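You operate a simulated robot arm through the tools that you are given. There is no shell and no other tool. Be economical: measure what you need, move in short steps, check, and stop when the job is done.

Carry out the task below with a simulated two-armed robot. There is one attempt and no reset: what you move stays moved.

Task
Put the middle green master on top of the black tape holder. Close the top drawer of the grey chest. Take the blue hand pad and leave it on the tail end of belt 2. Pick up the steel roller with one hand, pass it to the other hand and put it on the belt 3. Take the red master from the top of the grey sensor bench and leave it on the top of the kit shelf. Put the short green master on top of the green box on the top of the white table. Fetch the grey master from the top of the white table and set it on the low shelf of the plate table. Open the upper bench drawer. Do these in any order. Set down upright: middle green master, red master, short green master, grey master.

The check looks at the end state, three seconds after you hand in, the way a careful person would. Anything else that was tipped, shoved, dropped, spilled or broken makes it a failure.

Robot
Two 7-joint arms with fingered hands on one trunk, on a base that drives. Base frame: it is fixed to the floor where the robot stands at the start and does not move with it; the origin is under the middle of the robot, x ahead of it, y to its left, z up. Units: mm, degrees, N and s.
The left shoulder is at the start at [73, 157, 1184], the right one opposite. With the tool pointing down near the work surface each hand reaches from about 420 to 860 mm from the robot's upright axis, wherever it stands, measured 20 degrees to its own side. Places, roughly: belt 3 (159x22 cm) [5420, -60, 1000]; blue hand pad (7x10x6 cm) [1700, -2200, 900]; green box (8x9x5 cm) [1800, 1400, 900]; grey master [1750, 1750, 750]; low shelf of the plate table [-100, -2700, 200]; middle green master [500, 250, 1000]; red master [750, 250, 1000]; short green master [250, 250, 1000]; steel roller (4x4x14 cm) [2000, -2500, 900]; tail end of belt 2 (20x21 cm) [4060, -840, 1000]; tape holder (8x15x10 cm) [1700, 1100, 900]; top drawer of the grey chest [-1700, -3700, 600]; top of the kit shelf [2100, 4800, 1100]; upper bench drawer [-2000, -300, 700]. Payload 4 kg a hand.
The TCP of each hand is the grasp point between the finger pads, 30 mm short of the fingertips. In the tool frame z runs along the fingers and y along their closing line. The gripper opens to 104 mm. The gripper's body begins 35 mm behind the TCP. The gripper is a hand of 3 fingers: y runs from the thumb to the fingers, the wrist lies at [-15, -104, -178] in the tool frame, and closing takes about 1.5 s.
Orientation is told as [roll, pitch, yaw] about the base's x, y, z axes, in that order, counted from this pose: with the fingers straight down and the wrist toward the robot, the tool's x, y and z point along [0, 1, 0], [1, 0, 0] and [0, 0, -1] of the base frame.

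Tools
- The arms move only by the tool play_rows. It takes "left_rows", "right_rows" or both (then of equal length, played together; a hand with none holds still); each is a list of rows, each an object of numbers (a shift or turn left out is 0, a gripper value left out holds the last): "tx", "ty", "tz": the shift along the tool's x, y, z in mm; "ax", "ay", "az": the turn, a rotation vector about the tool's x, y, z in degrees. In form: [{"tx": .., "ty": .., "tz": .., "ax": .., "ay": .., "az": ..}, ...]. A call has 1 to 12 rows; each row shifts and turns the commanded pose from where the row before left it, along the tool's axes as they then stand. "left_gripper" and "right_gripper" are, for a hand that has rows, the gripper command, from -1 (fully open) to 1 (shut), values between in proportion, set as the call begins (left out, the last holds). Rows are played at 5 a second. More than 50 mm and 8.6 degrees between two rows, or a gripper value outside its range, and nothing of the call is played. Where a pose cannot be reached the arm comes as near as it can. A force on the tool above 40 N (or 10 N above the force at the start of the call, whichever is more), or a blocked arm, ends the call early, and 0.2 s more pass. Each finger travels about 153 mm/s and halts on what it meets, pressing with about 24 N; the grip force reading is that of the motor and also rises with nothing between the fingers. The clock runs only during rows and for 0.2 s after the last one: add rows that do not move to give the fingers time. It gives the time, the measured TCP pose, the force on the tool (base axes), the opening and the grip force at its end, in the units of the frame above (readings bear some noise), with the torque about the TCP (base axes, N m) and any sound that the robot's microphone picked up.
- Cameras (640 x 400 px; columns grow to the right, rows downward): "scene" is now at [133.4, 34.1, 1405.4]; the picture's right is [0.36, -0.93, 0.00], its down [-0.58, -0.23, -0.78] and it looks along [0.73, 0.29, -0.62] (base axes); focal length 264 px, centre (320, 200). "left" rides on the left gripper at [-64, -94, -117] in its tool frame; the picture's right is [-0.72, -0.33, 0.61], its down [0.64, -0.65, 0.40] and it looks along [0.27, 0.68, 0.68] (tool axes); focal length 238 px, centre (320, 200). "right" rides on the right gripper at [64, -94, -117] in its tool frame; the picture's right is [-0.72, 0.33, -0.61], its down [-0.64, -0.65, 0.41] and it looks along [-0.27, 0.68, 0.68] (tool axes); focal length 238 px, centre (320, 200). There is no depth. A picture from a camera that has moved, and an enlarged one, comes with that camera's place and axes in the base frame and with its lens.
- get_image(camera): a new picture of that camera. The clock stands still meanwhile.
- slide_trunk(by): slides the trunk up (or, below 0, down) by that many mm; the arms and the scene camera ride with it, the base frame stays. It gives what a move gives, with no picture.
- roll_base(legs): drives the robot by 1 to 6 legs, each [ahead, left, turn to the left] in mm, mm and degrees, along the robot's own axes; the way and the turn of a leg run together, so that a leg with both is an arc; at most 1500 mm and 180 degrees a leg. The arms and the cameras ride along, it lands a little off, and it stops where it bumps. It gives what a move gives.
- move_fingers(index, middle, thumb_bend, thumb_turn, hand): sets how far each is bent, from 0 (flat) to 1 (curled in); at 0.3 the hand is open as for a grip, at 0.7 the pads meet at the TCP. One left out holds its place. A second passes; each finger stops where it meets its share of the squeeze, and holds until it gets a number again. A gripper value or a shape takes the hand back. It gives what a move gives, with no picture; readings hold the bend of each and the force on the fingers (four entries, about 0 where the hand has none), thumb and palm. thumb_turn goes from beside the hand (0) to across from the fingers (1), as for a grip.
- preshape(shape, hand): the hand has 3 fingers and takes this shape, open, in about a second: jaw (thumb against the fingers, like two jaws); tri (thumb and two fingers); tip (a fingertip pinch); poke (one finger out to press); point (the index stretched); flat (the hand flat); cup (the hand cupped); fist (a fist). The gripper value then closes the fingers along that shape, each until it touches; the sizes above hold for jaw. It gives what a move gives, with no picture.
- turn_head(pan, tilt): turns the head with the scene camera to pan (to the left, within 86 degrees either way) and tilt (down, from -29 to 69), counted from straight ahead of the robot. It gives what a move gives.
- enlarge(camera, box): a new picture of the part [left, top, right, bottom] of that camera's present view, enlarged. The clock stands still meanwhile.
- hand_in(): hands the job in; it is judged then, once.

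Work in short steps. Places have to be worked out from the pictures, the camera data and where the tool is seen: move nearer, look again, correct. Check each grasp and each placing, and mend what went wrong. You have 217 turns and 212 pictures in all, those below and enlarged ones among them. Open the grippers and draw the arms clear of the work before you hand the job in, unless the task says otherwise; then end with one line.

The tools are called after "Emit:" as name(argument=value, ...) on one line, values as JSON. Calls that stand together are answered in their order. play_rows: Moves the arms, as the interface text tells. Its arguments: {"type":"object","properties":{"left_rows":{"type":"array","items":{"type":"object","properties":{"tx":{"type":"number"},"ty":{"type":"number"},"tz":{"type":"number"},"ax":{"type":"number"},"ay":{"type":"number"},"az":{"type":"number"}}}},"left_gripper":{"type":"number"},"right_rows":{"type":"array","items":{"type":"object","properties":{"tx":{"type":"number"},"ty":{"type":"number"},"tz":{"type":"number"},"ax":{"type":"number"},"ay":{"type":"number"},"az":{"type":"number"}}}},"right_gripper":{"type":"number"}},"required":[]} The other tools are called the same way: slide_trunk (by) slides the trunk up or down; preshape (shape, hand) gives the hand a shape; move_fingers (index, middle, thumb_bend, thumb_turn, hand) moves the fingers one by one; roll_base (legs) drives the base; turn_head (pan, tilt) turns the head that bears the scene camera; get_image (camera) takes a picture; enlarge (camera, box) takes an enlarged picture of a part of a camera's view; hand_in () hands the job in.

At the start:

```text
time_s: 0.0
left_position: [477.8, 382.9, 1222.6]
left_tcp_rot: [-0.1, 0.1, 0.0]
left_wrist_force: [0.3, -0.2, 0.1]
left_moment: [0.01, -0.02, 0.0]
left_gripper_width: 103.6
left_grip_force: 0.0
left_shape: jaw
left_bend: [0.3, 0.3, 0.3, 0.98]
left_finger forces: [0.0, 0.0, 0.0, 0.0, 0.0, 0.0]
right_position: [509.6, -32.6, 1223.2]
right_tcp_rot: [-0.1, 0.2, 0.0]
right_wrist_force: [-0.4, 0.4, -0.6]
right_moment: [0.04, 0.02, 0.01]
right_gripper_width: 103.5
right_grip_force: 0.0
right_shape: jaw
right_bend: [0.3, 0.3, 0.3, 0.98]
right_finger forces: [0.0, 0.1, 0.1, 0.1, 0.0, 0.1]
trunk travel left (down, up): [-600.0, 340.0]
robot x, y, heading: [-0.3, -1.3, 0.1]
head pan, tilt: [21.4, 38.2]
```

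scene: 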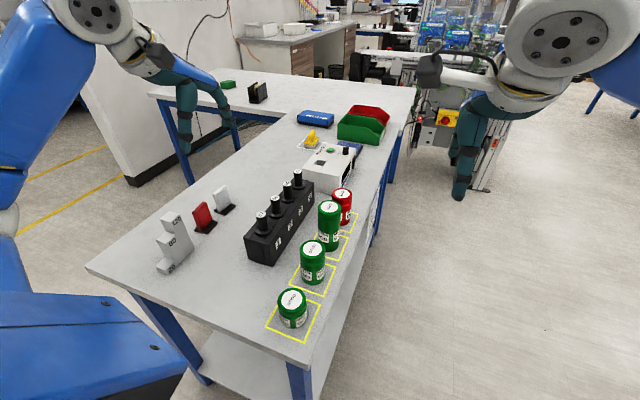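
right: 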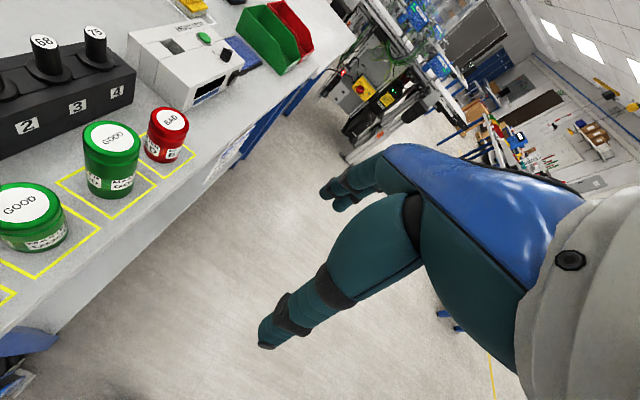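
left: 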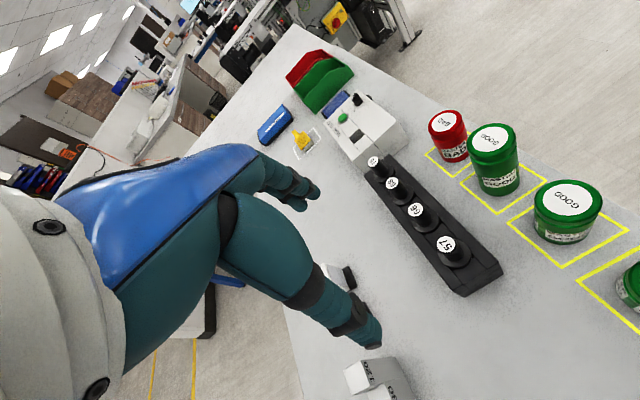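

I'll look around first to map the room before moving.

Emit:
enlarge(camera="scene", box=[140, 140, 400, 350])

Emit:
turn_head(pan=40, tilt=10)

Emit:
get_image(camera="scene")

Emit:
turn_head(pan=-40, tilt=15)

Emit:
get_image(camera="scene")

```text
1.90 times, centred on (270, 245) of scene
camera zoom: at [133.4, 34.1, 1405.4], right [0.36, -0.93, 0.0], down [-0.58, -0.23, -0.78], along [0.73, 0.29, -0.62], focal length 503 px, centre (415, 114)
```

zoom: 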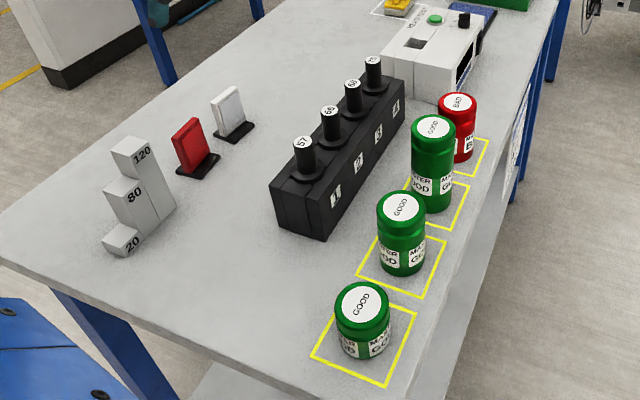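

```text
time_s: 0.9
left_position: [476.1, 383.0, 1223.1]
left_tcp_rot: [-0.1, 0.0, 0.1]
left_wrist_force: [0.0, -0.6, 0.0]
left_moment: [0.02, 0.0, -0.03]
left_gripper_width: 103.6
left_grip_force: 0.0
left_shape: jaw
left_bend: [0.3, 0.3, 0.3, 0.98]
left_finger forces: [0.0, 0.0, 0.1, 0.1, 0.1, 0.0]
right_position: [507.1, -33.0, 1224.7]
right_tcp_rot: [0.0, 0.0, -0.1]
right_wrist_force: [0.1, -0.5, -0.5]
right_moment: [0.02, 0.0, 0.02]
right_gripper_width: 103.8
right_grip_force: 0.1
right_shape: jaw
right_bend: [0.3, 0.3, 0.3, 0.98]
right_finger forces: [0.0, 0.0, 0.1, 0.1, 0.0, 0.0]
trunk travel left (down, up): [-600.0, 340.0]
robot x, y, heading: [2.8, 1.3, -0.0]
head pan, tilt: [40.0, 10.0]
```

```text
207 pictures are left
camera scene: at [124.4, 62.5, 1450.4], right [0.64, -0.77, 0.0], down [-0.14, -0.11, -0.98], along [0.75, 0.63, -0.18], focal length 264 px, centre (320, 200)
```

scene: 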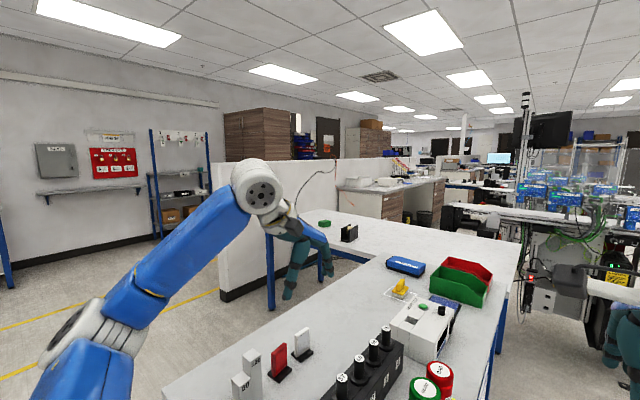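

```text
time_s: 2.5
left_position: [476.5, 383.6, 1223.9]
left_tcp_rot: [-0.1, -0.1, 0.0]
left_wrist_force: [0.2, -0.5, 0.3]
left_moment: [0.01, 0.02, 0.03]
left_gripper_width: 103.6
left_grip_force: 0.0
left_shape: jaw
left_bend: [0.3, 0.3, 0.3, 0.98]
left_finger forces: [0.0, 0.0, 0.1, 0.1, 0.1, 0.0]
right_position: [507.9, -33.0, 1224.4]
right_tcp_rot: [0.0, 0.0, 0.0]
right_wrist_force: [-0.3, 0.2, 0.5]
right_moment: [-0.01, 0.01, 0.0]
right_gripper_width: 103.6
right_grip_force: 0.1
right_shape: jaw
right_bend: [0.3, 0.3, 0.3, 0.98]
right_finger forces: [0.1, 0.0, 0.1, 0.0, 0.1, 0.1]
trunk travel left (down, up): [-600.0, 340.0]
robot x, y, heading: [-1.7, 1.0, 0.0]
head pan, tilt: [-40.0, 15.0]
```

```text
206 pictures are left
camera scene: at [124.9, -57.3, 1442.5], right [-0.64, -0.77, 0.0], down [-0.2, 0.16, -0.97], along [0.74, -0.62, -0.26], focal length 264 px, centre (320, 200)
```

scene: 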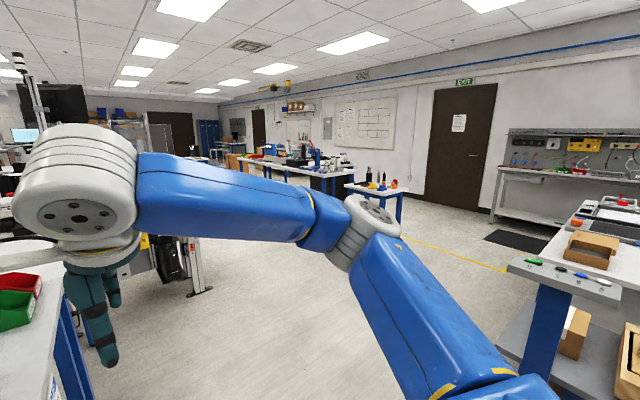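

The jars stand in a row near the bench's right edge (x≈355…658, y≈180), so I'll approach from the open floor on the bench's right side, facing it. First I back off and go around.

Emit:
roll_base(legs=[[-150, -500, 0], [450, 0, 0], [0, 0, 90]])

Emit:
turn_head(pan=0, tilt=45)

Emit:
get_image(camera="scene")

```text
time_s: 11.7
left_position: [-96.6, -27.9, 1224.1]
left_tcp_rot: [-0.1, -0.1, 91.6]
left_wrist_force: [0.5, -0.9, 0.2]
left_moment: [0.0, 0.01, 0.01]
left_gripper_width: 103.6
left_grip_force: 0.0
left_shape: jaw
left_bend: [0.3, 0.3, 0.3, 0.98]
left_finger forces: [0.1, 0.1, 0.0, 0.0, 0.1, 0.0]
right_position: [317.8, 12.8, 1224.6]
right_tcp_rot: [0.1, 0.1, 91.4]
right_wrist_force: [-0.1, -0.2, 0.2]
right_moment: [0.0, -0.02, 0.01]
right_gripper_width: 103.6
right_grip_force: 0.2
right_shape: jaw
right_bend: [0.3, 0.3, 0.3, 0.98]
right_finger forces: [0.0, 0.1, 0.0, 0.0, 0.1, 0.1]
trunk travel left (down, up): [-600.0, 340.0]
robot x, y, heading: [298.3, -492.4, 91.4]
head pan, tilt: [-40.0, 15.0]
```

```text
time_s: 12.8
left_position: [-97.6, -30.5, 1224.3]
left_tcp_rot: [0.0, -0.1, 91.5]
left_wrist_force: [-0.1, -0.1, -0.4]
left_moment: [0.02, 0.05, 0.01]
left_gripper_width: 103.9
left_grip_force: 0.1
left_shape: jaw
left_bend: [0.3, 0.3, 0.3, 0.98]
left_finger forces: [0.0, 0.0, 0.0, 0.0, 0.0, 0.0]
right_position: [318.3, 11.1, 1224.1]
right_tcp_rot: [0.0, -0.1, 91.5]
right_wrist_force: [0.3, -0.7, 0.0]
right_moment: [0.02, -0.01, 0.02]
right_gripper_width: 103.6
right_grip_force: 0.1
right_shape: jaw
right_bend: [0.3, 0.3, 0.3, 0.98]
right_finger forces: [0.0, 0.0, 0.1, 0.0, 0.1, 0.0]
trunk travel left (down, up): [-600.0, 340.0]
robot x, y, heading: [299.7, -495.4, 91.4]
head pan, tilt: [0.0, 45.0]
```

```text
205 pictures are left
camera scene: at [292.1, -359.3, 1395.6], right [1.0, 0.03, 0.0], down [0.02, -0.71, -0.71], along [-0.02, 0.71, -0.71], focal length 264 px, centre (320, 200)
```

scene: 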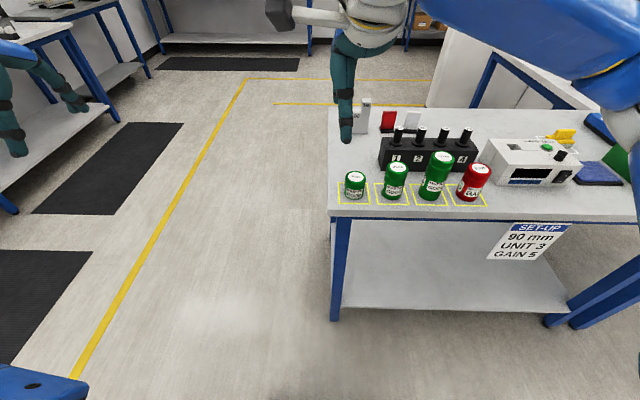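

Triangulating both views: bench top z≈860, jars at about x 376 / 495 / 598 / 699, y≈200. I move the right hand above the middle green master and look.

Emit:
play_rows(right_rows=[{"tx": -36, "ty": 0, "tz": 0}, {"tx": -36, "ty": 0, "tz": 0}, {"tx": -36, "ty": 38, "tz": 0}, {"tx": -36, "ty": 38, "tz": 0}, {"tx": -36, "ty": 38, "tz": 0}, {"ty": 38, "tz": 20}, {"ty": 37, "tz": 30}, {"tz": 40}, {"tz": 40}, {"tz": 30}, {}])

Emit:
get_image(camera="right")

Emit:
get_image(camera="scene")

```text
refused: row 3 steps farther than a row can; nothing moved
```

```text
204 pictures are left
camera right: at [256.7, -84.2, 1341.2], right [0.71, 0.34, 0.61], down [0.66, -0.64, -0.41], along [0.25, 0.69, -0.68], focal length 238 px, centre (320, 200)
```

right: 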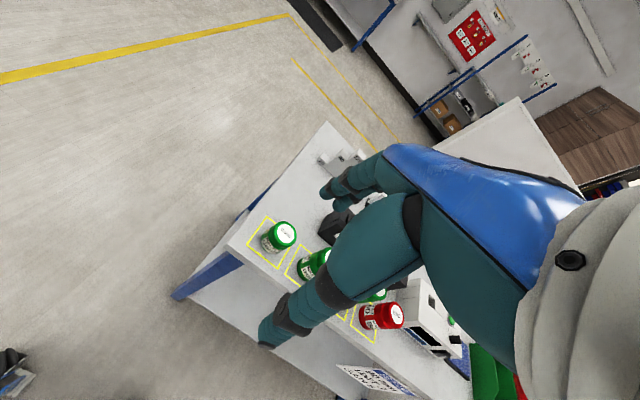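

```text
203 pictures are left
camera scene: at [292.1, -359.3, 1395.6], right [1.0, 0.03, 0.0], down [0.02, -0.71, -0.71], along [-0.02, 0.71, -0.71], focal length 264 px, centre (320, 200)
```

scene: 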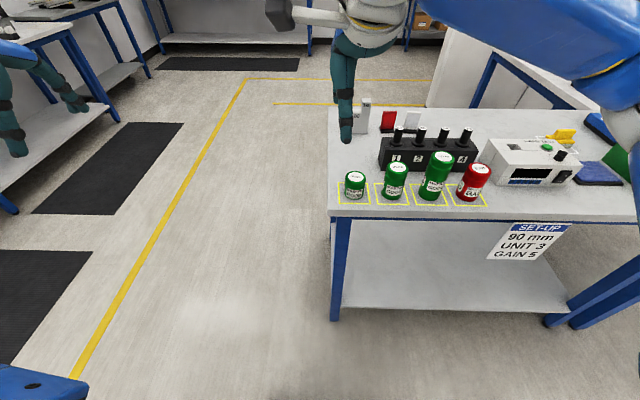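

The row was too long; I split into rows under 50 mm each.

Emit:
play_rows(right_rows=[{"tx": -45}, {"tx": -45}, {"tx": -30, "ty": 35}, {"tx": -30, "ty": 35}, {"tx": -32, "ty": 35}, {"ty": 42, "tz": 20}, {"ty": 40, "tz": 20}, {"tz": 45}, {"tz": 45}, {"tz": 35}, {}])

Emit:
get_image(camera="right")

Emit:
get_image(camera="scene")

```text
time_s: 15.2
left_position: [-96.5, -31.1, 1225.4]
left_tcp_rot: [0.0, -0.1, 91.5]
left_wrist_force: [-0.8, 0.7, 0.0]
left_moment: [-0.01, -0.01, -0.04]
left_gripper_width: 103.6
left_grip_force: 0.1
left_shape: jaw
left_bend: [0.3, 0.3, 0.3, 0.98]
left_finger forces: [0.0, 0.0, 0.0, 0.0, 0.0, 0.0]
right_position: [496.6, 203.8, 1060.2]
right_tcp_rot: [0.0, -0.2, 91.4]
right_wrist_force: [0.1, 0.1, 0.4]
right_moment: [0.02, 0.0, 0.01]
right_gripper_width: 103.7
right_grip_force: 0.1
right_shape: jaw
right_bend: [0.3, 0.3, 0.3, 0.98]
right_finger forces: [0.1, 0.0, 0.1, 0.0, 0.0, 0.0]
trunk travel left (down, up): [-600.0, 340.0]
robot x, y, heading: [299.3, -492.7, 91.4]
head pan, tilt: [0.0, 45.0]
```

```text
202 pictures are left
camera right: at [434.7, 108.7, 1175.7], right [0.71, 0.34, 0.61], down [0.66, -0.64, -0.41], along [0.25, 0.69, -0.68], focal length 238 px, centre (320, 200)
```

right: 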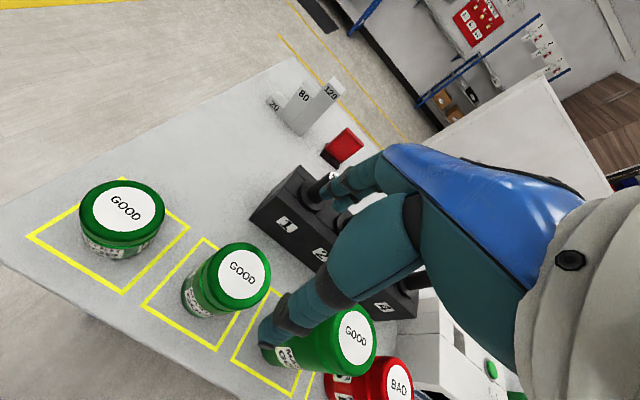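

```text
201 pictures are left
camera scene: at [292.2, -359.5, 1395.6], right [1.0, 0.03, 0.0], down [0.02, -0.71, -0.71], along [-0.02, 0.71, -0.71], focal length 264 px, centre (320, 200)
```

scene: 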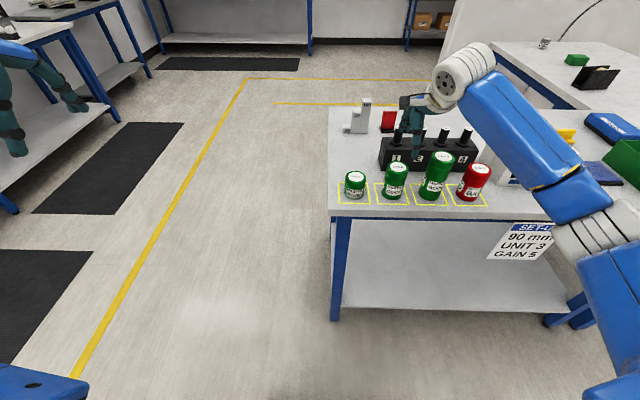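

I enlarge both views for a precise triangulation of the jar.

Emit:
enlarge(camera="scene", box=[320, 120, 500, 230])

Emit:
enlarge(camera="right", box=[20, 150, 420, 400])

```text
3.56 times, centred on (410, 175) of scene
camera zoom: at [292.2, -359.5, 1395.6], right [1.0, 0.03, 0.0], down [0.02, -0.71, -0.71], along [-0.02, 0.71, -0.71], focal length 940 px, centre (0, 289)
```

zoom: 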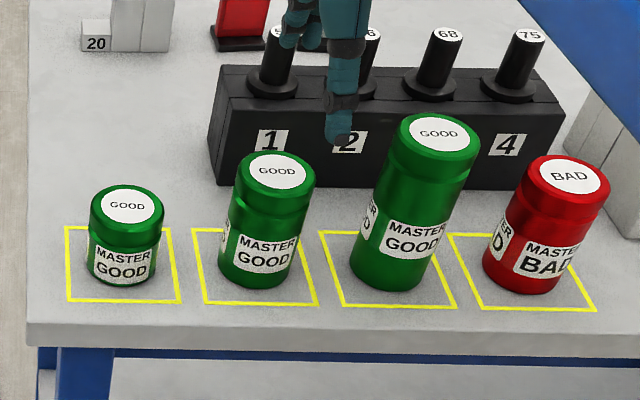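

```text
1.60 times, centred on (220, 275) of right
camera zoom: at [434.7, 108.7, 1175.7], right [0.71, 0.34, 0.61], down [0.66, -0.64, -0.41], along [0.25, 0.69, -0.68], focal length 381 px, centre (480, 80)
```

zoom: 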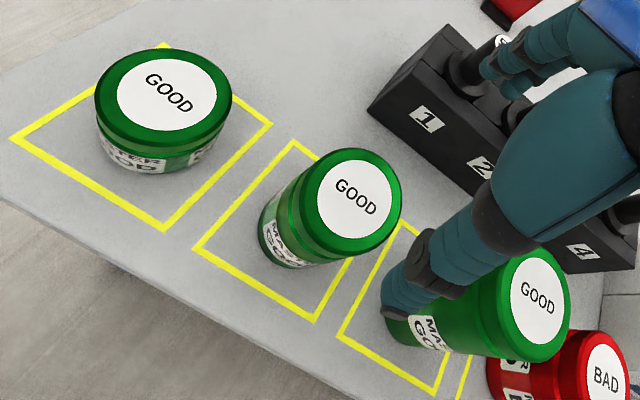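

Triangulated: bench z≈891, middle master at (475.5,180) with height ≈88; short (373,178) h≈58; red (680,178). I align and descend to TCP z≈955, then check before closing.

Emit:
play_rows(right_rows=[{"tx": 21.6, "ty": -23.5}, {}, {"tz": 30}, {"tz": 25}, {"tz": 25}, {"tz": 25}, {}])

Emit:
enlarge(camera="scene", box=[320, 120, 500, 230])

Emit:
get_image(camera="right")

```text
time_s: 16.8
left_position: [-95.5, -30.0, 1226.0]
left_tcp_rot: [-0.1, -0.2, 91.5]
left_wrist_force: [0.2, 0.0, -0.3]
left_moment: [0.01, 0.0, 0.0]
left_gripper_width: 103.8
left_grip_force: 0.0
left_shape: jaw
left_bend: [0.3, 0.3, 0.3, 0.98]
left_finger forces: [0.0, 0.1, 0.0, 0.0, 0.0, 0.0]
right_position: [476.1, 181.4, 952.9]
right_tcp_rot: [-0.1, -0.1, 91.5]
right_wrist_force: [0.3, -0.9, 0.2]
right_moment: [0.04, 0.0, 0.02]
right_gripper_width: 103.8
right_grip_force: 0.0
right_shape: jaw
right_bend: [0.3, 0.3, 0.3, 0.98]
right_finger forces: [0.1, 0.0, 0.1, 0.0, 0.0, 0.0]
trunk travel left (down, up): [-600.0, 340.0]
robot x, y, heading: [294.8, -495.0, 91.5]
head pan, tilt: [0.0, 45.0]
```

```text
3.56 times, centred on (410, 175) of scene
camera zoom: at [292.7, -359.3, 1395.6], right [1.0, 0.03, 0.0], down [0.02, -0.71, -0.71], along [-0.02, 0.71, -0.71], focal length 940 px, centre (0, 289)
```

zoom: 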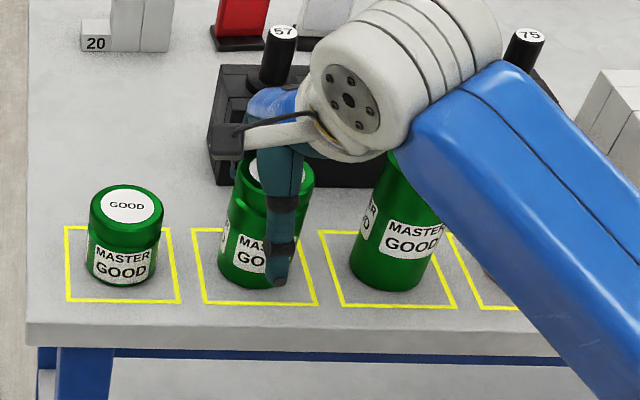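

```text
197 pictures are left
camera right: at [413.6, 85.3, 1070.5], right [0.71, 0.34, 0.61], down [0.66, -0.64, -0.41], along [0.25, 0.69, -0.68], focal length 238 px, centre (320, 200)
```

right: 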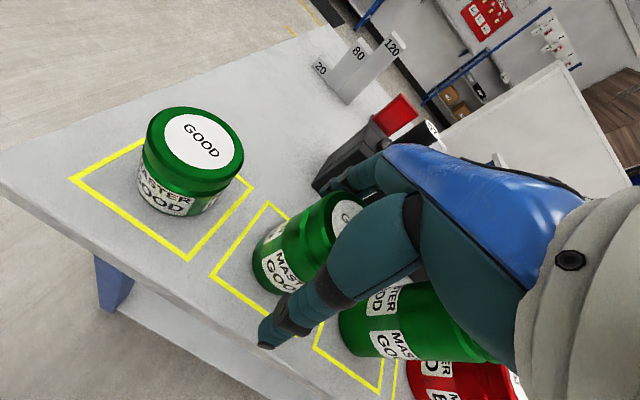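

Thumb and fingers straddle the jar and line up. Close the right hand.

Emit:
play_rows(right_rows=[{}, {}, {}, {}, {}, {}, {}, {}, {}], right_gripper=1)

Emit:
enlarge(camera="scene", box=[320, 120, 500, 230])

```text
time_s: 18.8
left_position: [-97.1, -28.5, 1224.3]
left_tcp_rot: [0.0, 0.0, 91.6]
left_wrist_force: [-0.7, -0.5, 0.1]
left_moment: [-0.03, 0.0, 0.0]
left_gripper_width: 103.6
left_grip_force: 0.1
left_shape: jaw
left_bend: [0.3, 0.3, 0.3, 0.98]
left_finger forces: [0.1, 0.0, 0.1, 0.0, 0.0, 0.0]
right_position: [475.3, 181.9, 954.2]
right_tcp_rot: [0.0, -0.1, 91.5]
right_wrist_force: [-0.3, -0.6, 0.2]
right_moment: [-0.05, 0.02, -0.01]
right_gripper_width: 48.1
right_grip_force: 24.2
right_shape: jaw
right_bend: [0.74, 0.43, 0.73, 1.0]
right_finger forces: [13.1, 7.7, 0.1, 0.0, 21.4, 0.1]
trunk travel left (down, up): [-600.0, 340.0]
robot x, y, heading: [297.8, -496.7, 91.7]
head pan, tilt: [0.0, 45.0]
```

```text
3.56 times, centred on (410, 175) of scene
camera zoom: at [292.7, -358.7, 1395.5], right [1.0, 0.03, 0.0], down [0.02, -0.71, -0.71], along [-0.02, 0.7, -0.71], focal length 940 px, centre (0, 289)
```

zoom: 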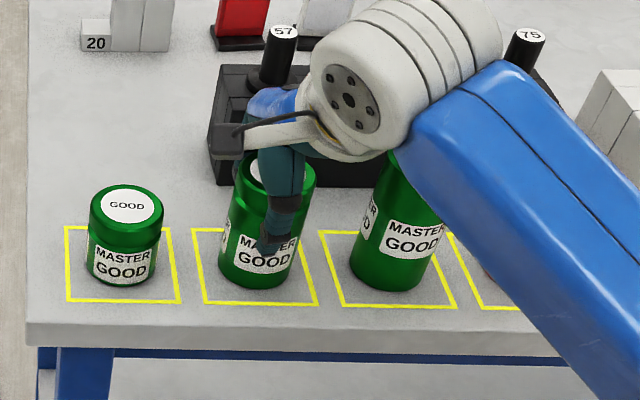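

Grip force is 24 N with contact on all three; I lift a little and check that the jar comes along.

Emit:
play_rows(right_rows=[{"tz": -10}, {"tz": -15}, {"tz": -20}, {}, {}])

Emit:
enlarge(camera="scene", box=[320, 120, 500, 230])

Emit:
get_image(camera="right")

```text
time_s: 19.9
left_position: [-95.6, -28.5, 1225.3]
left_tcp_rot: [0.0, 0.0, 91.5]
left_wrist_force: [0.7, 0.2, -0.6]
left_moment: [0.02, 0.02, 0.03]
left_gripper_width: 103.7
left_grip_force: 0.0
left_shape: jaw
left_bend: [0.3, 0.3, 0.3, 0.98]
left_finger forces: [0.0, 0.0, 0.1, 0.1, 0.1, 0.0]
right_position: [474.6, 181.1, 998.5]
right_tcp_rot: [0.0, 0.0, 91.5]
right_wrist_force: [-0.4, 0.0, -2.9]
right_moment: [0.03, 0.02, 0.03]
right_gripper_width: 48.0
right_grip_force: 23.5
right_shape: jaw
right_bend: [0.74, 0.43, 0.73, 1.0]
right_finger forces: [13.1, 8.1, 0.0, 0.0, 21.0, 0.0]
trunk travel left (down, up): [-600.0, 340.0]
robot x, y, heading: [298.7, -494.9, 91.5]
head pan, tilt: [0.0, 45.0]
```

```text
3.56 times, centred on (410, 175) of scene
camera zoom: at [293.0, -358.3, 1395.4], right [1.0, 0.03, 0.0], down [0.02, -0.71, -0.7], along [-0.02, 0.7, -0.71], focal length 940 px, centre (0, 289)
```

zoom: 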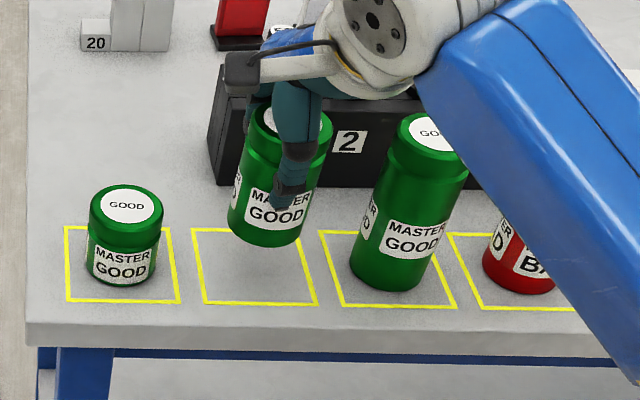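

```text
194 pictures are left
camera right: at [413.8, 84.9, 1115.5], right [0.71, 0.34, 0.61], down [0.66, -0.64, -0.4], along [0.25, 0.69, -0.68], focal length 238 px, centre (320, 200)
```

right: 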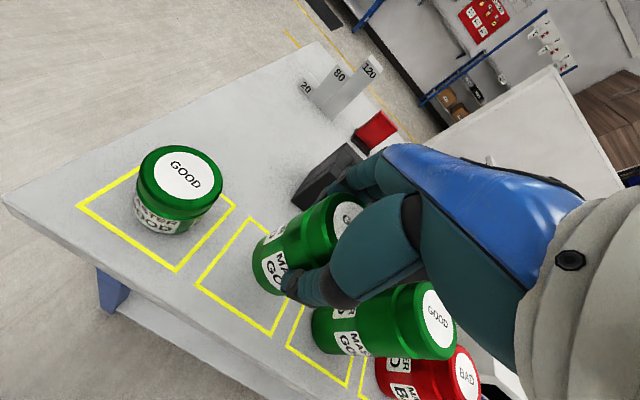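

Middle master is held upright. I raise and retract the right hand, then shift the base along the bench so the left hand can reach the short master.

Emit:
play_rows(right_rows=[{"tz": -45}, {"tz": -45}, {"tz": -45}, {"tz": -45}, {"tz": -40}, {"ty": -45}, {"ty": -45}, {"ty": -45}, {"ty": -45}, {}])

Emit:
roll_base(legs=[[0, -350, -1.5]])

Emit:
get_image(camera="scene")

```text
time_s: 22.1
left_position: [-97.3, -29.1, 1224.2]
left_tcp_rot: [0.1, 0.1, 91.5]
left_wrist_force: [1.0, 0.3, 0.2]
left_moment: [-0.01, -0.01, 0.02]
left_gripper_width: 103.9
left_grip_force: 0.0
left_shape: jaw
left_bend: [0.3, 0.3, 0.3, 0.98]
left_finger forces: [0.0, 0.0, 0.0, 0.1, 0.0, 0.0]
right_position: [477.7, 0.7, 1221.4]
right_tcp_rot: [0.0, 0.0, 91.6]
right_wrist_force: [0.4, 0.1, -4.2]
right_moment: [-0.02, -0.01, 0.0]
right_gripper_width: 47.7
right_grip_force: 23.5
right_shape: jaw
right_bend: [0.74, 0.43, 0.73, 1.0]
right_finger forces: [13.4, 8.2, 0.0, 0.0, 21.2, 0.0]
trunk travel left (down, up): [-600.0, 340.0]
robot x, y, heading: [297.0, -494.4, 91.5]
head pan, tilt: [0.0, 45.0]
```

```text
time_s: 24.4
left_position: [255.0, -16.4, 1222.6]
left_tcp_rot: [-0.3, -0.1, 90.2]
left_wrist_force: [0.2, 0.0, -0.5]
left_moment: [0.01, 0.0, 0.01]
left_gripper_width: 103.7
left_grip_force: 0.1
left_shape: jaw
left_bend: [0.3, 0.3, 0.3, 0.98]
left_finger forces: [0.0, 0.0, 0.0, 0.1, 0.0, 0.0]
right_position: [829.7, 0.1, 1222.2]
right_tcp_rot: [-0.3, -0.2, 90.1]
right_wrist_force: [-0.5, 0.3, -4.0]
right_moment: [-0.01, -0.02, -0.01]
right_gripper_width: 47.5
right_grip_force: 23.6
right_shape: jaw
right_bend: [0.74, 0.43, 0.73, 1.0]
right_finger forces: [13.5, 8.2, 0.0, 0.0, 21.3, 0.0]
trunk travel left (down, up): [-600.0, 340.0]
robot x, y, heading: [640.2, -487.9, 90.1]
head pan, tilt: [0.0, 45.0]
```

```text
193 pictures are left
camera scene: at [633.5, -354.1, 1395.5], right [1.0, 0.0, 0.01], down [0.01, -0.71, -0.71], along [0.0, 0.71, -0.71], focal length 264 px, centre (320, 200)
```

scene: 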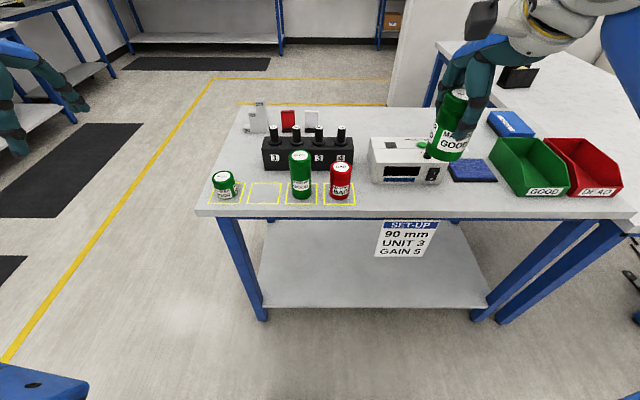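

Short master at ≈(371,179). I move the left hand above it.

Emit:
play_rows(left_rows=[{"tx": -39}, {"tx": -39}, {"tx": -39}, {"ty": 45}, {"ty": 45}, {"ty": 45}, {"ty": 45}, {"ty": 15, "tz": 40}, {"tz": 45}, {"tz": 45}, {"tz": 45}, {"tz": 25}])

Emit:
enlarge(camera="scene", box=[160, 110, 340, 220])

Emit:
get_image(camera="left")

```text
time_s: 27.0
left_position: [378.9, 180.5, 1026.8]
left_tcp_rot: [0.0, -0.2, 90.1]
left_wrist_force: [-1.2, 0.4, -0.5]
left_moment: [0.03, 0.01, 0.02]
left_gripper_width: 103.6
left_grip_force: 0.1
left_shape: jaw
left_bend: [0.3, 0.3, 0.3, 0.98]
left_finger forces: [0.1, 0.1, 0.0, 0.1, 0.0, 0.1]
right_position: [837.9, -1.2, 1221.2]
right_tcp_rot: [0.1, -0.1, 90.1]
right_wrist_force: [0.5, -0.2, -3.1]
right_moment: [-0.03, 0.0, 0.01]
right_gripper_width: 47.2
right_grip_force: 24.1
right_shape: jaw
right_bend: [0.74, 0.43, 0.73, 1.0]
right_finger forces: [13.3, 8.4, 0.0, 0.0, 21.3, 0.0]
trunk travel left (down, up): [-600.0, 340.0]
robot x, y, heading: [641.8, -488.3, 89.9]
head pan, tilt: [0.0, 45.0]
```

```text
3.56 times, centred on (250, 165) of scene
camera zoom: at [642.5, -353.4, 1395.5], right [1.0, 0.0, 0.0], down [0.0, -0.71, -0.7], along [0.0, 0.7, -0.71], focal length 940 px, centre (569, 324)
```

zoom: 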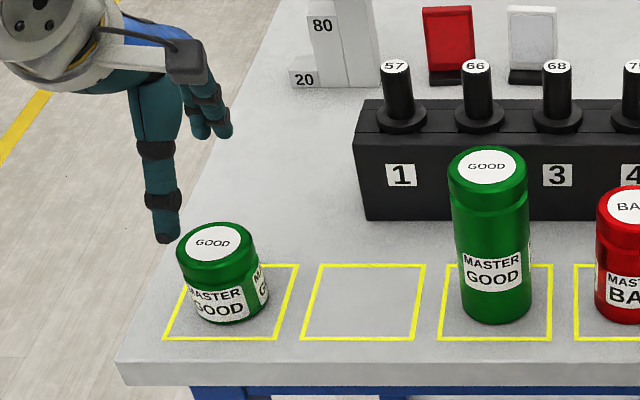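

```text
191 pictures are left
camera left: at [444.4, 86.4, 1143.6], right [0.72, -0.32, -0.61], down [-0.64, -0.65, -0.41], along [-0.27, 0.69, -0.68], focal length 238 px, centre (320, 200)
```

left: 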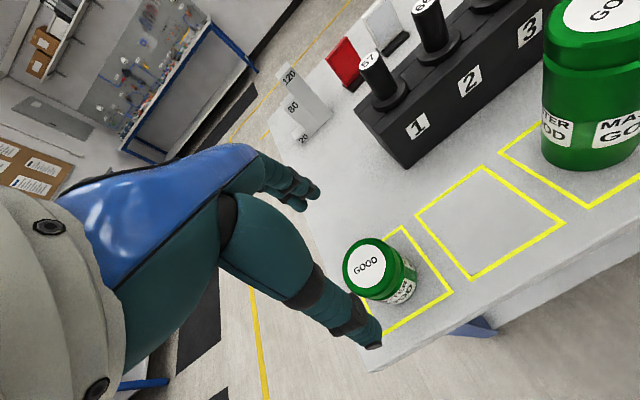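

The hand is centred on the short master within a few mm. I descend to TCP z≈927 and close.

Emit:
play_rows(left_rows=[{"ty": -3, "tz": 20}, {"tz": 40}, {"tz": 25}, {"tz": 15}, {}])

Emit:
enlarge(camera="scene", box=[160, 110, 340, 220])

Emit:
play_rows(left_rows=[{}, {}, {}, {}, {}, {}, {}, {}, {}], left_gripper=1)

Emit:
enlarge(camera="scene", box=[160, 110, 340, 220])

```text
time_s: 28.2
left_position: [378.6, 176.6, 926.9]
left_tcp_rot: [0.1, -0.1, 90.1]
left_wrist_force: [0.2, 0.4, -0.2]
left_moment: [0.0, -0.03, -0.03]
left_gripper_width: 103.7
left_grip_force: 0.1
left_shape: jaw
left_bend: [0.3, 0.3, 0.3, 0.98]
left_finger forces: [0.1, 0.0, 0.0, 0.0, 0.1, 0.0]
right_position: [838.6, -0.2, 1221.2]
right_tcp_rot: [0.1, -0.2, 90.1]
right_wrist_force: [0.3, -0.6, -3.4]
right_moment: [0.0, 0.02, 0.02]
right_gripper_width: 47.6
right_grip_force: 23.4
right_shape: jaw
right_bend: [0.74, 0.43, 0.73, 1.0]
right_finger forces: [13.3, 8.5, 0.0, 0.0, 21.3, 0.1]
trunk travel left (down, up): [-600.0, 340.0]
robot x, y, heading: [639.1, -491.8, 89.6]
head pan, tilt: [0.0, 45.0]
```

```text
3.56 times, centred on (250, 165) of scene
camera zoom: at [642.8, -353.3, 1395.4], right [1.0, 0.0, 0.0], down [0.0, -0.71, -0.7], along [0.0, 0.7, -0.71], focal length 940 px, centre (569, 324)
```

zoom: 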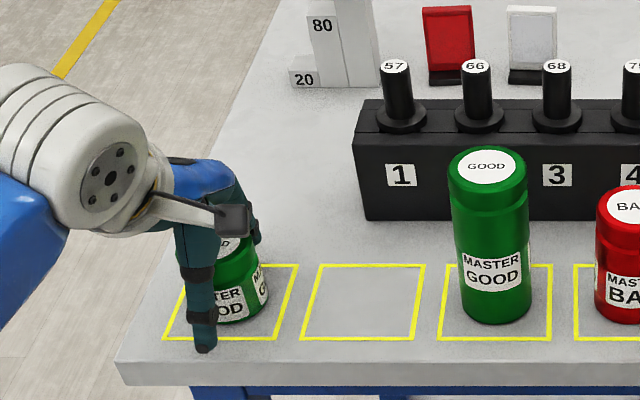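

```text
time_s: 30.2
left_position: [379.1, 177.6, 926.4]
left_tcp_rot: [0.2, -0.1, 90.1]
left_wrist_force: [0.6, 0.1, 0.5]
left_moment: [-0.01, -0.02, -0.01]
left_gripper_width: 48.4
left_grip_force: 23.6
left_shape: jaw
left_bend: [0.29, 0.39, 0.74, 1.0]
left_finger forces: [13.7, 7.5, 0.0, 0.0, 21.6, 0.1]
right_position: [837.6, 0.7, 1220.7]
right_tcp_rot: [0.1, -0.1, 90.1]
right_wrist_force: [0.4, 0.3, -3.4]
right_moment: [-0.05, 0.04, 0.04]
right_gripper_width: 47.2
right_grip_force: 23.8
right_shape: jaw
right_bend: [0.74, 0.43, 0.73, 1.0]
right_finger forces: [13.4, 8.4, 0.0, 0.0, 21.2, 0.0]
trunk travel left (down, up): [-600.0, 340.0]
robot x, y, heading: [645.8, -487.4, 90.0]
head pan, tilt: [0.0, 45.0]
```

```text
3.56 times, centred on (250, 165) of scene
camera zoom: at [642.7, -353.0, 1395.4], right [1.0, 0.0, 0.0], down [0.0, -0.71, -0.7], along [0.0, 0.7, -0.71], focal length 940 px, centre (569, 324)
```

zoom: 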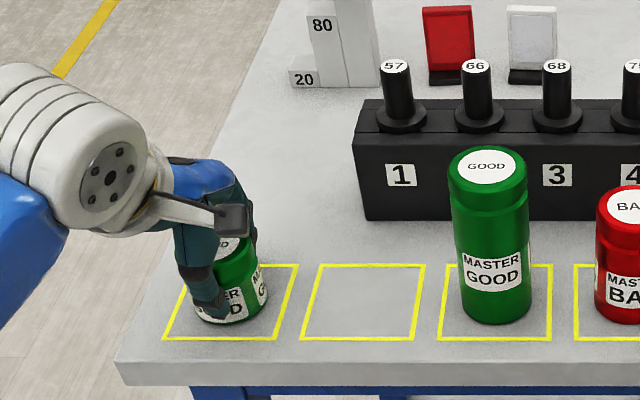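

Both hands hold firmly; lift the left one and check.

Emit:
play_rows(left_rows=[{"tz": -15}, {"tz": -30}, {"tz": -45}, {"tz": -45}, {"tz": -45}, {"tz": -45}, {"tz": -45}, {"tz": -25}, {}])

Emit:
get_image(camera="scene")

Emit:
get_image(camera="left")

```text
time_s: 32.2
left_position: [383.0, 175.4, 1217.4]
left_tcp_rot: [0.1, -0.1, 90.1]
left_wrist_force: [0.1, 0.2, -3.2]
left_moment: [-0.03, -0.03, 0.01]
left_gripper_width: 48.4
left_grip_force: 23.9
left_shape: jaw
left_bend: [0.29, 0.39, 0.74, 1.0]
left_finger forces: [13.6, 7.6, 0.1, 0.0, 21.6, 0.1]
right_position: [838.7, -0.2, 1221.3]
right_tcp_rot: [0.2, -0.1, 90.1]
right_wrist_force: [-0.1, -0.2, -3.2]
right_moment: [-0.03, 0.03, 0.0]
right_gripper_width: 47.5
right_grip_force: 23.7
right_shape: jaw
right_bend: [0.74, 0.43, 0.73, 1.0]
right_finger forces: [13.4, 8.4, 0.1, 0.0, 21.3, 0.0]
trunk travel left (down, up): [-600.0, 340.0]
robot x, y, heading: [642.6, -491.2, 90.1]
head pan, tilt: [0.0, 45.0]
```

```text
188 pictures are left
camera scene: at [642.7, -352.2, 1395.3], right [1.0, 0.0, 0.0], down [0.0, -0.71, -0.7], along [0.0, 0.7, -0.71], focal length 264 px, centre (320, 200)
```

scene: 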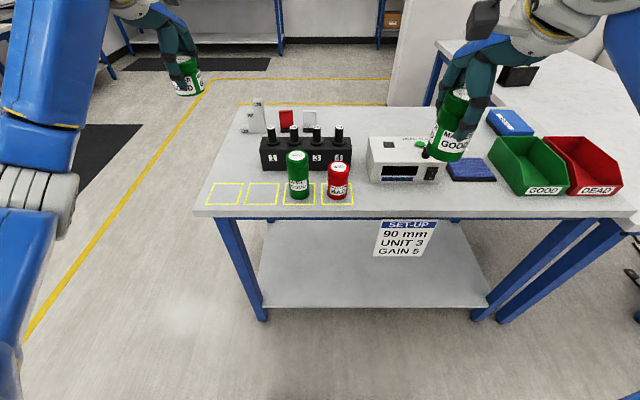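

```text
187 pictures are left
camera left: at [447.3, 81.4, 1334.8], right [0.72, -0.32, -0.61], down [-0.64, -0.65, -0.4], along [-0.27, 0.68, -0.68], focal length 238 px, centre (320, 200)
```

left: 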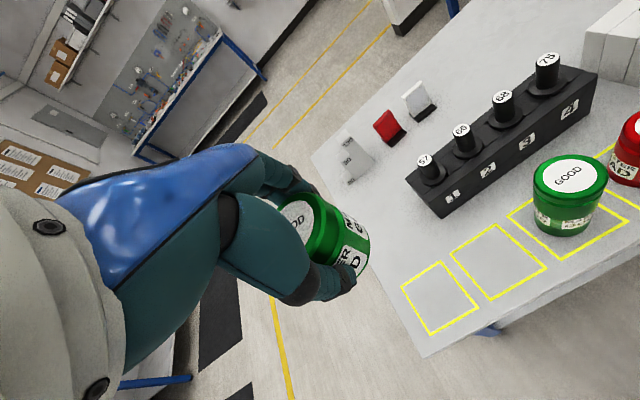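

Both masters are held. I drive around the bench's left end: sideways to x≈-400, then forward to y≈1210, then turn to face the white table.

Emit:
roll_base(legs=[[0, 1040, 0], [1400, 0, 0], [300, 0, 0], [0, 0, -90]])

Emit:
turn_head(pan=0, tilt=25)

Emit:
get_image(camera="scene")

```text
time_s: 49.6
left_position: [213.8, 1482.4, 1218.0]
left_tcp_rot: [-0.1, -0.1, 2.0]
left_wrist_force: [-0.3, -0.5, -3.2]
left_moment: [0.0, 0.04, 0.0]
left_gripper_width: 48.1
left_grip_force: 24.1
left_shape: jaw
left_bend: [0.73, 0.4, 0.74, 1.0]
left_finger forces: [13.6, 7.4, 0.0, 0.0, 21.1, 0.1]
right_position: [53.5, 1022.0, 1222.3]
right_tcp_rot: [0.1, -0.1, 2.1]
right_wrist_force: [0.3, -0.4, -3.9]
right_moment: [0.0, -0.01, 0.02]
right_gripper_width: 47.3
right_grip_force: 24.1
right_shape: jaw
right_bend: [0.74, 0.43, 0.73, 1.0]
right_finger forces: [13.1, 8.1, 0.0, 0.1, 20.5, 0.0]
trunk travel left (down, up): [-600.0, 340.0]
robot x, y, heading: [-444.7, 1200.3, 2.0]
head pan, tilt: [0.0, 45.0]
```

```text
time_s: 50.4
left_position: [210.3, 1481.8, 1218.6]
left_tcp_rot: [0.1, -0.2, 2.1]
left_wrist_force: [0.3, 0.7, -2.6]
left_moment: [-0.04, 0.02, -0.02]
left_gripper_width: 47.8
left_grip_force: 24.7
left_shape: jaw
left_bend: [0.73, 0.4, 0.74, 1.0]
left_finger forces: [13.9, 7.8, 0.0, 0.1, 21.7, 0.0]
right_position: [51.2, 1020.3, 1222.5]
right_tcp_rot: [0.1, -0.3, 2.1]
right_wrist_force: [-0.1, 0.9, -2.6]
right_moment: [-0.01, 0.04, 0.0]
right_gripper_width: 47.2
right_grip_force: 24.1
right_shape: jaw
right_bend: [0.74, 0.43, 0.73, 1.0]
right_finger forces: [13.4, 8.4, 0.1, 0.0, 21.3, 0.0]
trunk travel left (down, up): [-600.0, 340.0]
robot x, y, heading: [-443.6, 1200.7, 1.9]
head pan, tilt: [0.0, 25.0]
```

```text
186 pictures are left
camera scene: at [-295.3, 1205.0, 1425.8], right [0.04, -1.0, 0.0], down [-0.43, -0.02, -0.9], along [0.9, 0.03, -0.43], focal length 264 px, centre (320, 200)
```

scene: 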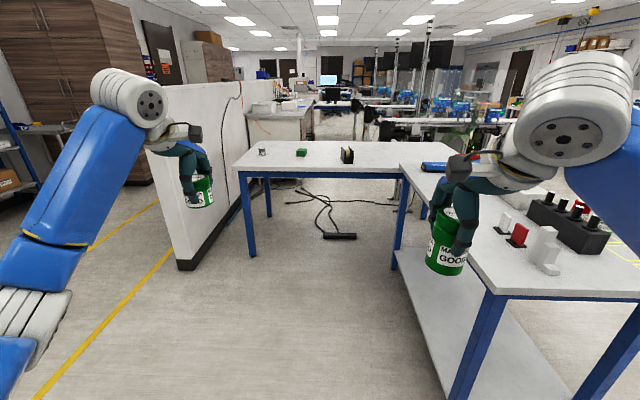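

The white table (wing) lies ahead with tape holder, green box and grey master. I drive ahead to x≈700 and look closer.

Emit:
roll_base(legs=[[1140, 0, 0], [0, 0, -2]])

Emit:
turn_head(pan=0, tilt=38)

Emit:
get_image(camera="scene")

```text
time_s: 56.5
left_position: [1339.5, 1513.5, 1218.6]
left_tcp_rot: [0.1, -0.2, 0.7]
left_wrist_force: [0.3, -0.3, -2.2]
left_moment: [0.0, 0.06, -0.03]
left_gripper_width: 48.0
left_grip_force: 23.9
left_shape: jaw
left_bend: [0.73, 0.4, 0.74, 1.0]
left_finger forces: [13.9, 7.8, 0.1, 0.0, 21.6, 0.0]
right_position: [1169.4, 1055.0, 1222.0]
right_tcp_rot: [0.2, -0.2, 0.6]
right_wrist_force: [-0.3, 0.4, -3.6]
right_moment: [0.03, 0.04, -0.01]
right_gripper_width: 47.5
right_grip_force: 24.5
right_shape: jaw
right_bend: [0.74, 0.43, 0.73, 1.0]
right_finger forces: [13.5, 8.4, 0.0, 0.0, 21.2, 0.0]
trunk travel left (down, up): [-600.0, 340.0]
robot x, y, heading: [680.3, 1244.8, 0.6]
head pan, tilt: [0.0, 25.0]
```

```text
time_s: 57.3
left_position: [1337.6, 1512.4, 1220.1]
left_tcp_rot: [0.1, -0.3, 0.8]
left_wrist_force: [-0.7, 0.3, -2.4]
left_moment: [-0.02, 0.02, 0.03]
left_gripper_width: 48.1
left_grip_force: 23.5
left_shape: jaw
left_bend: [0.73, 0.4, 0.74, 1.0]
left_finger forces: [14.1, 7.8, 0.1, 0.1, 21.9, 0.1]
right_position: [1165.5, 1056.0, 1223.3]
right_tcp_rot: [0.0, -0.3, 0.7]
right_wrist_force: [-0.8, 0.0, -2.8]
right_moment: [0.0, 0.01, 0.01]
right_gripper_width: 47.2
right_grip_force: 24.4
right_shape: jaw
right_bend: [0.74, 0.43, 0.73, 1.0]
right_finger forces: [13.6, 8.4, 0.0, 0.1, 21.3, 0.0]
trunk travel left (down, up): [-600.0, 340.0]
robot x, y, heading: [678.9, 1246.1, 0.7]
head pan, tilt: [0.0, 38.0]
```

```text
185 pictures are left
camera scene: at [820.1, 1247.8, 1405.6], right [0.01, -1.0, 0.0], down [-0.62, -0.01, -0.79], along [0.79, 0.01, -0.62], focal length 264 px, centre (320, 200)
```

scene: 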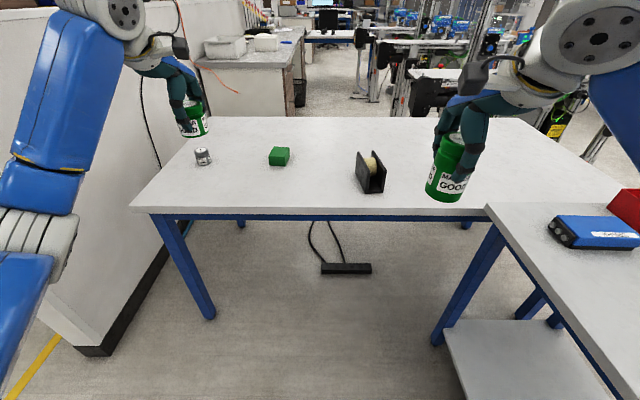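

I move ahead 270 mm and enlarge the tape holder and the box.

Emit:
roll_base(legs=[[270, 0, -0.7]])

Emit:
get_image(camera="scene")

Emit:
enlarge(camera="scene", box=[220, 100, 460, 250])

Emit:
get_image(camera="right")

Emit:
get_image(camera="left")

```text
time_s: 59.2
left_position: [1612.4, 1508.7, 1221.4]
left_tcp_rot: [0.1, -0.4, 0.2]
left_wrist_force: [-1.0, -0.9, -2.2]
left_moment: [-0.03, 0.05, -0.02]
left_gripper_width: 48.2
left_grip_force: 24.0
left_shape: jaw
left_bend: [0.73, 0.4, 0.74, 1.0]
left_finger forces: [14.0, 7.7, 0.0, 0.0, 21.9, 0.1]
right_position: [1435.4, 1053.2, 1225.6]
right_tcp_rot: [0.2, -0.5, 0.2]
right_wrist_force: [-0.3, -0.5, -2.2]
right_moment: [0.04, 0.0, 0.04]
right_gripper_width: 47.2
right_grip_force: 24.3
right_shape: jaw
right_bend: [0.74, 0.43, 0.73, 1.0]
right_finger forces: [13.6, 8.5, 0.1, 0.0, 21.4, 0.0]
trunk travel left (down, up): [-600.0, 340.0]
robot x, y, heading: [955.3, 1246.3, 0.2]
head pan, tilt: [0.0, 38.0]
```

```text
184 pictures are left
camera scene: at [1091.7, 1249.0, 1405.9], right [0.0, -1.0, 0.0], down [-0.62, 0.0, -0.79], along [0.79, 0.0, -0.62], focal length 264 px, centre (320, 200)
```

scene: 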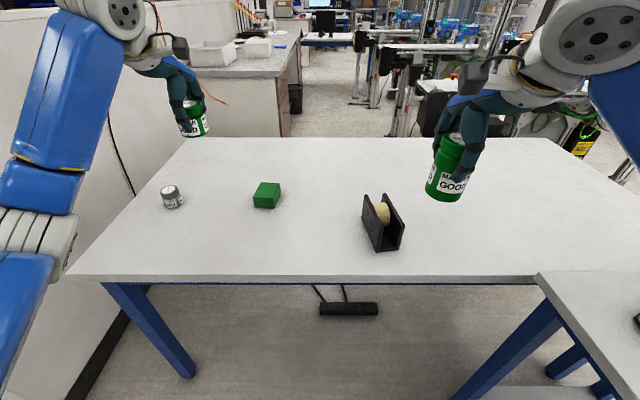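

```text
2.67 times, centred on (340, 175) of scene
camera zoom: at [1091.7, 1249.0, 1405.9], right [0.0, -1.0, 0.0], down [-0.62, 0.0, -0.79], along [0.79, 0.0, -0.62], focal length 705 px, centre (267, 267)
```

zoom: 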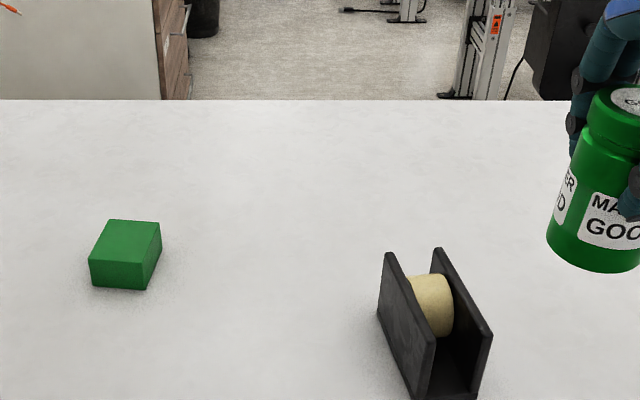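

```text
182 pictures are left
camera right: at [1340.2, 1116.5, 1340.3], right [0.32, -0.72, 0.62], down [-0.65, -0.64, -0.41], along [0.69, -0.27, -0.67], focal length 238 px, centre (320, 200)
```

right: 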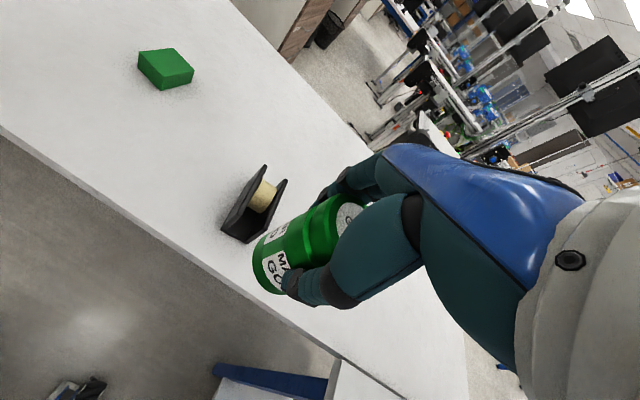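

```text
181 pictures are left
camera left: at [1516.6, 1444.4, 1338.2], right [-0.32, -0.72, -0.62], down [-0.65, 0.64, -0.41], along [0.69, 0.27, -0.67], focal length 238 px, centre (320, 200)
```

left: 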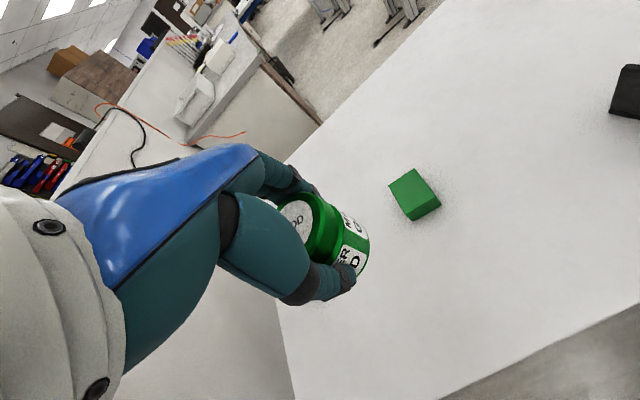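

I need the holder's geometry precisely; enlarge it in both views.

Emit:
enlarge(camera="scene", box=[340, 180, 430, 260])

Emit:
enlarge(camera="right", box=[200, 140, 320, 260])

```text
5.00 times, centred on (385, 220) of scene
camera zoom: at [1091.7, 1249.0, 1405.9], right [0.0, -1.0, 0.0], down [-0.62, 0.0, -0.79], along [0.79, 0.0, -0.62], focal length 1322 px, centre (-5, 100)
```

zoom: 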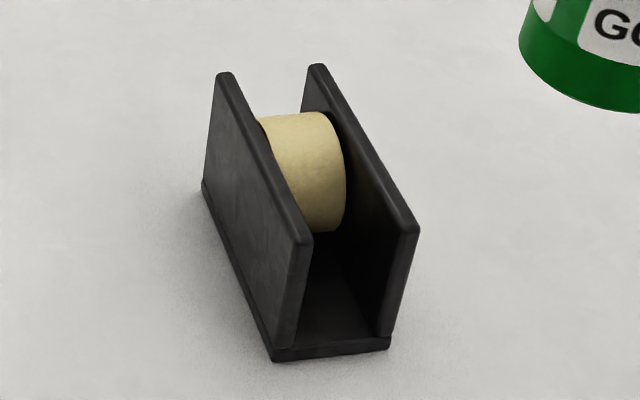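

```text
3.33 times, centred on (260, 200) of right
camera zoom: at [1340.2, 1116.5, 1340.3], right [0.32, -0.72, 0.62], down [-0.65, -0.64, -0.41], along [0.69, -0.27, -0.67], focal length 794 px, centre (520, 200)
```

zoom: 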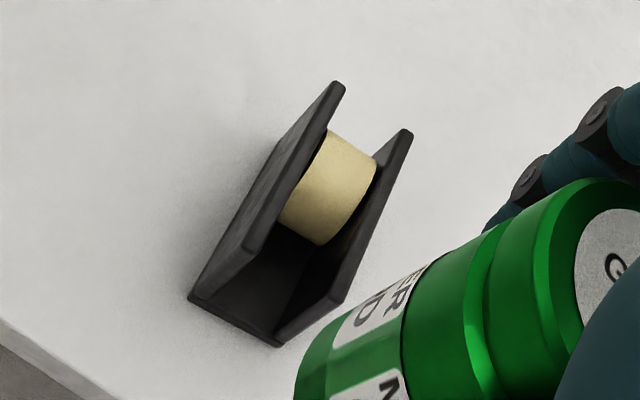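

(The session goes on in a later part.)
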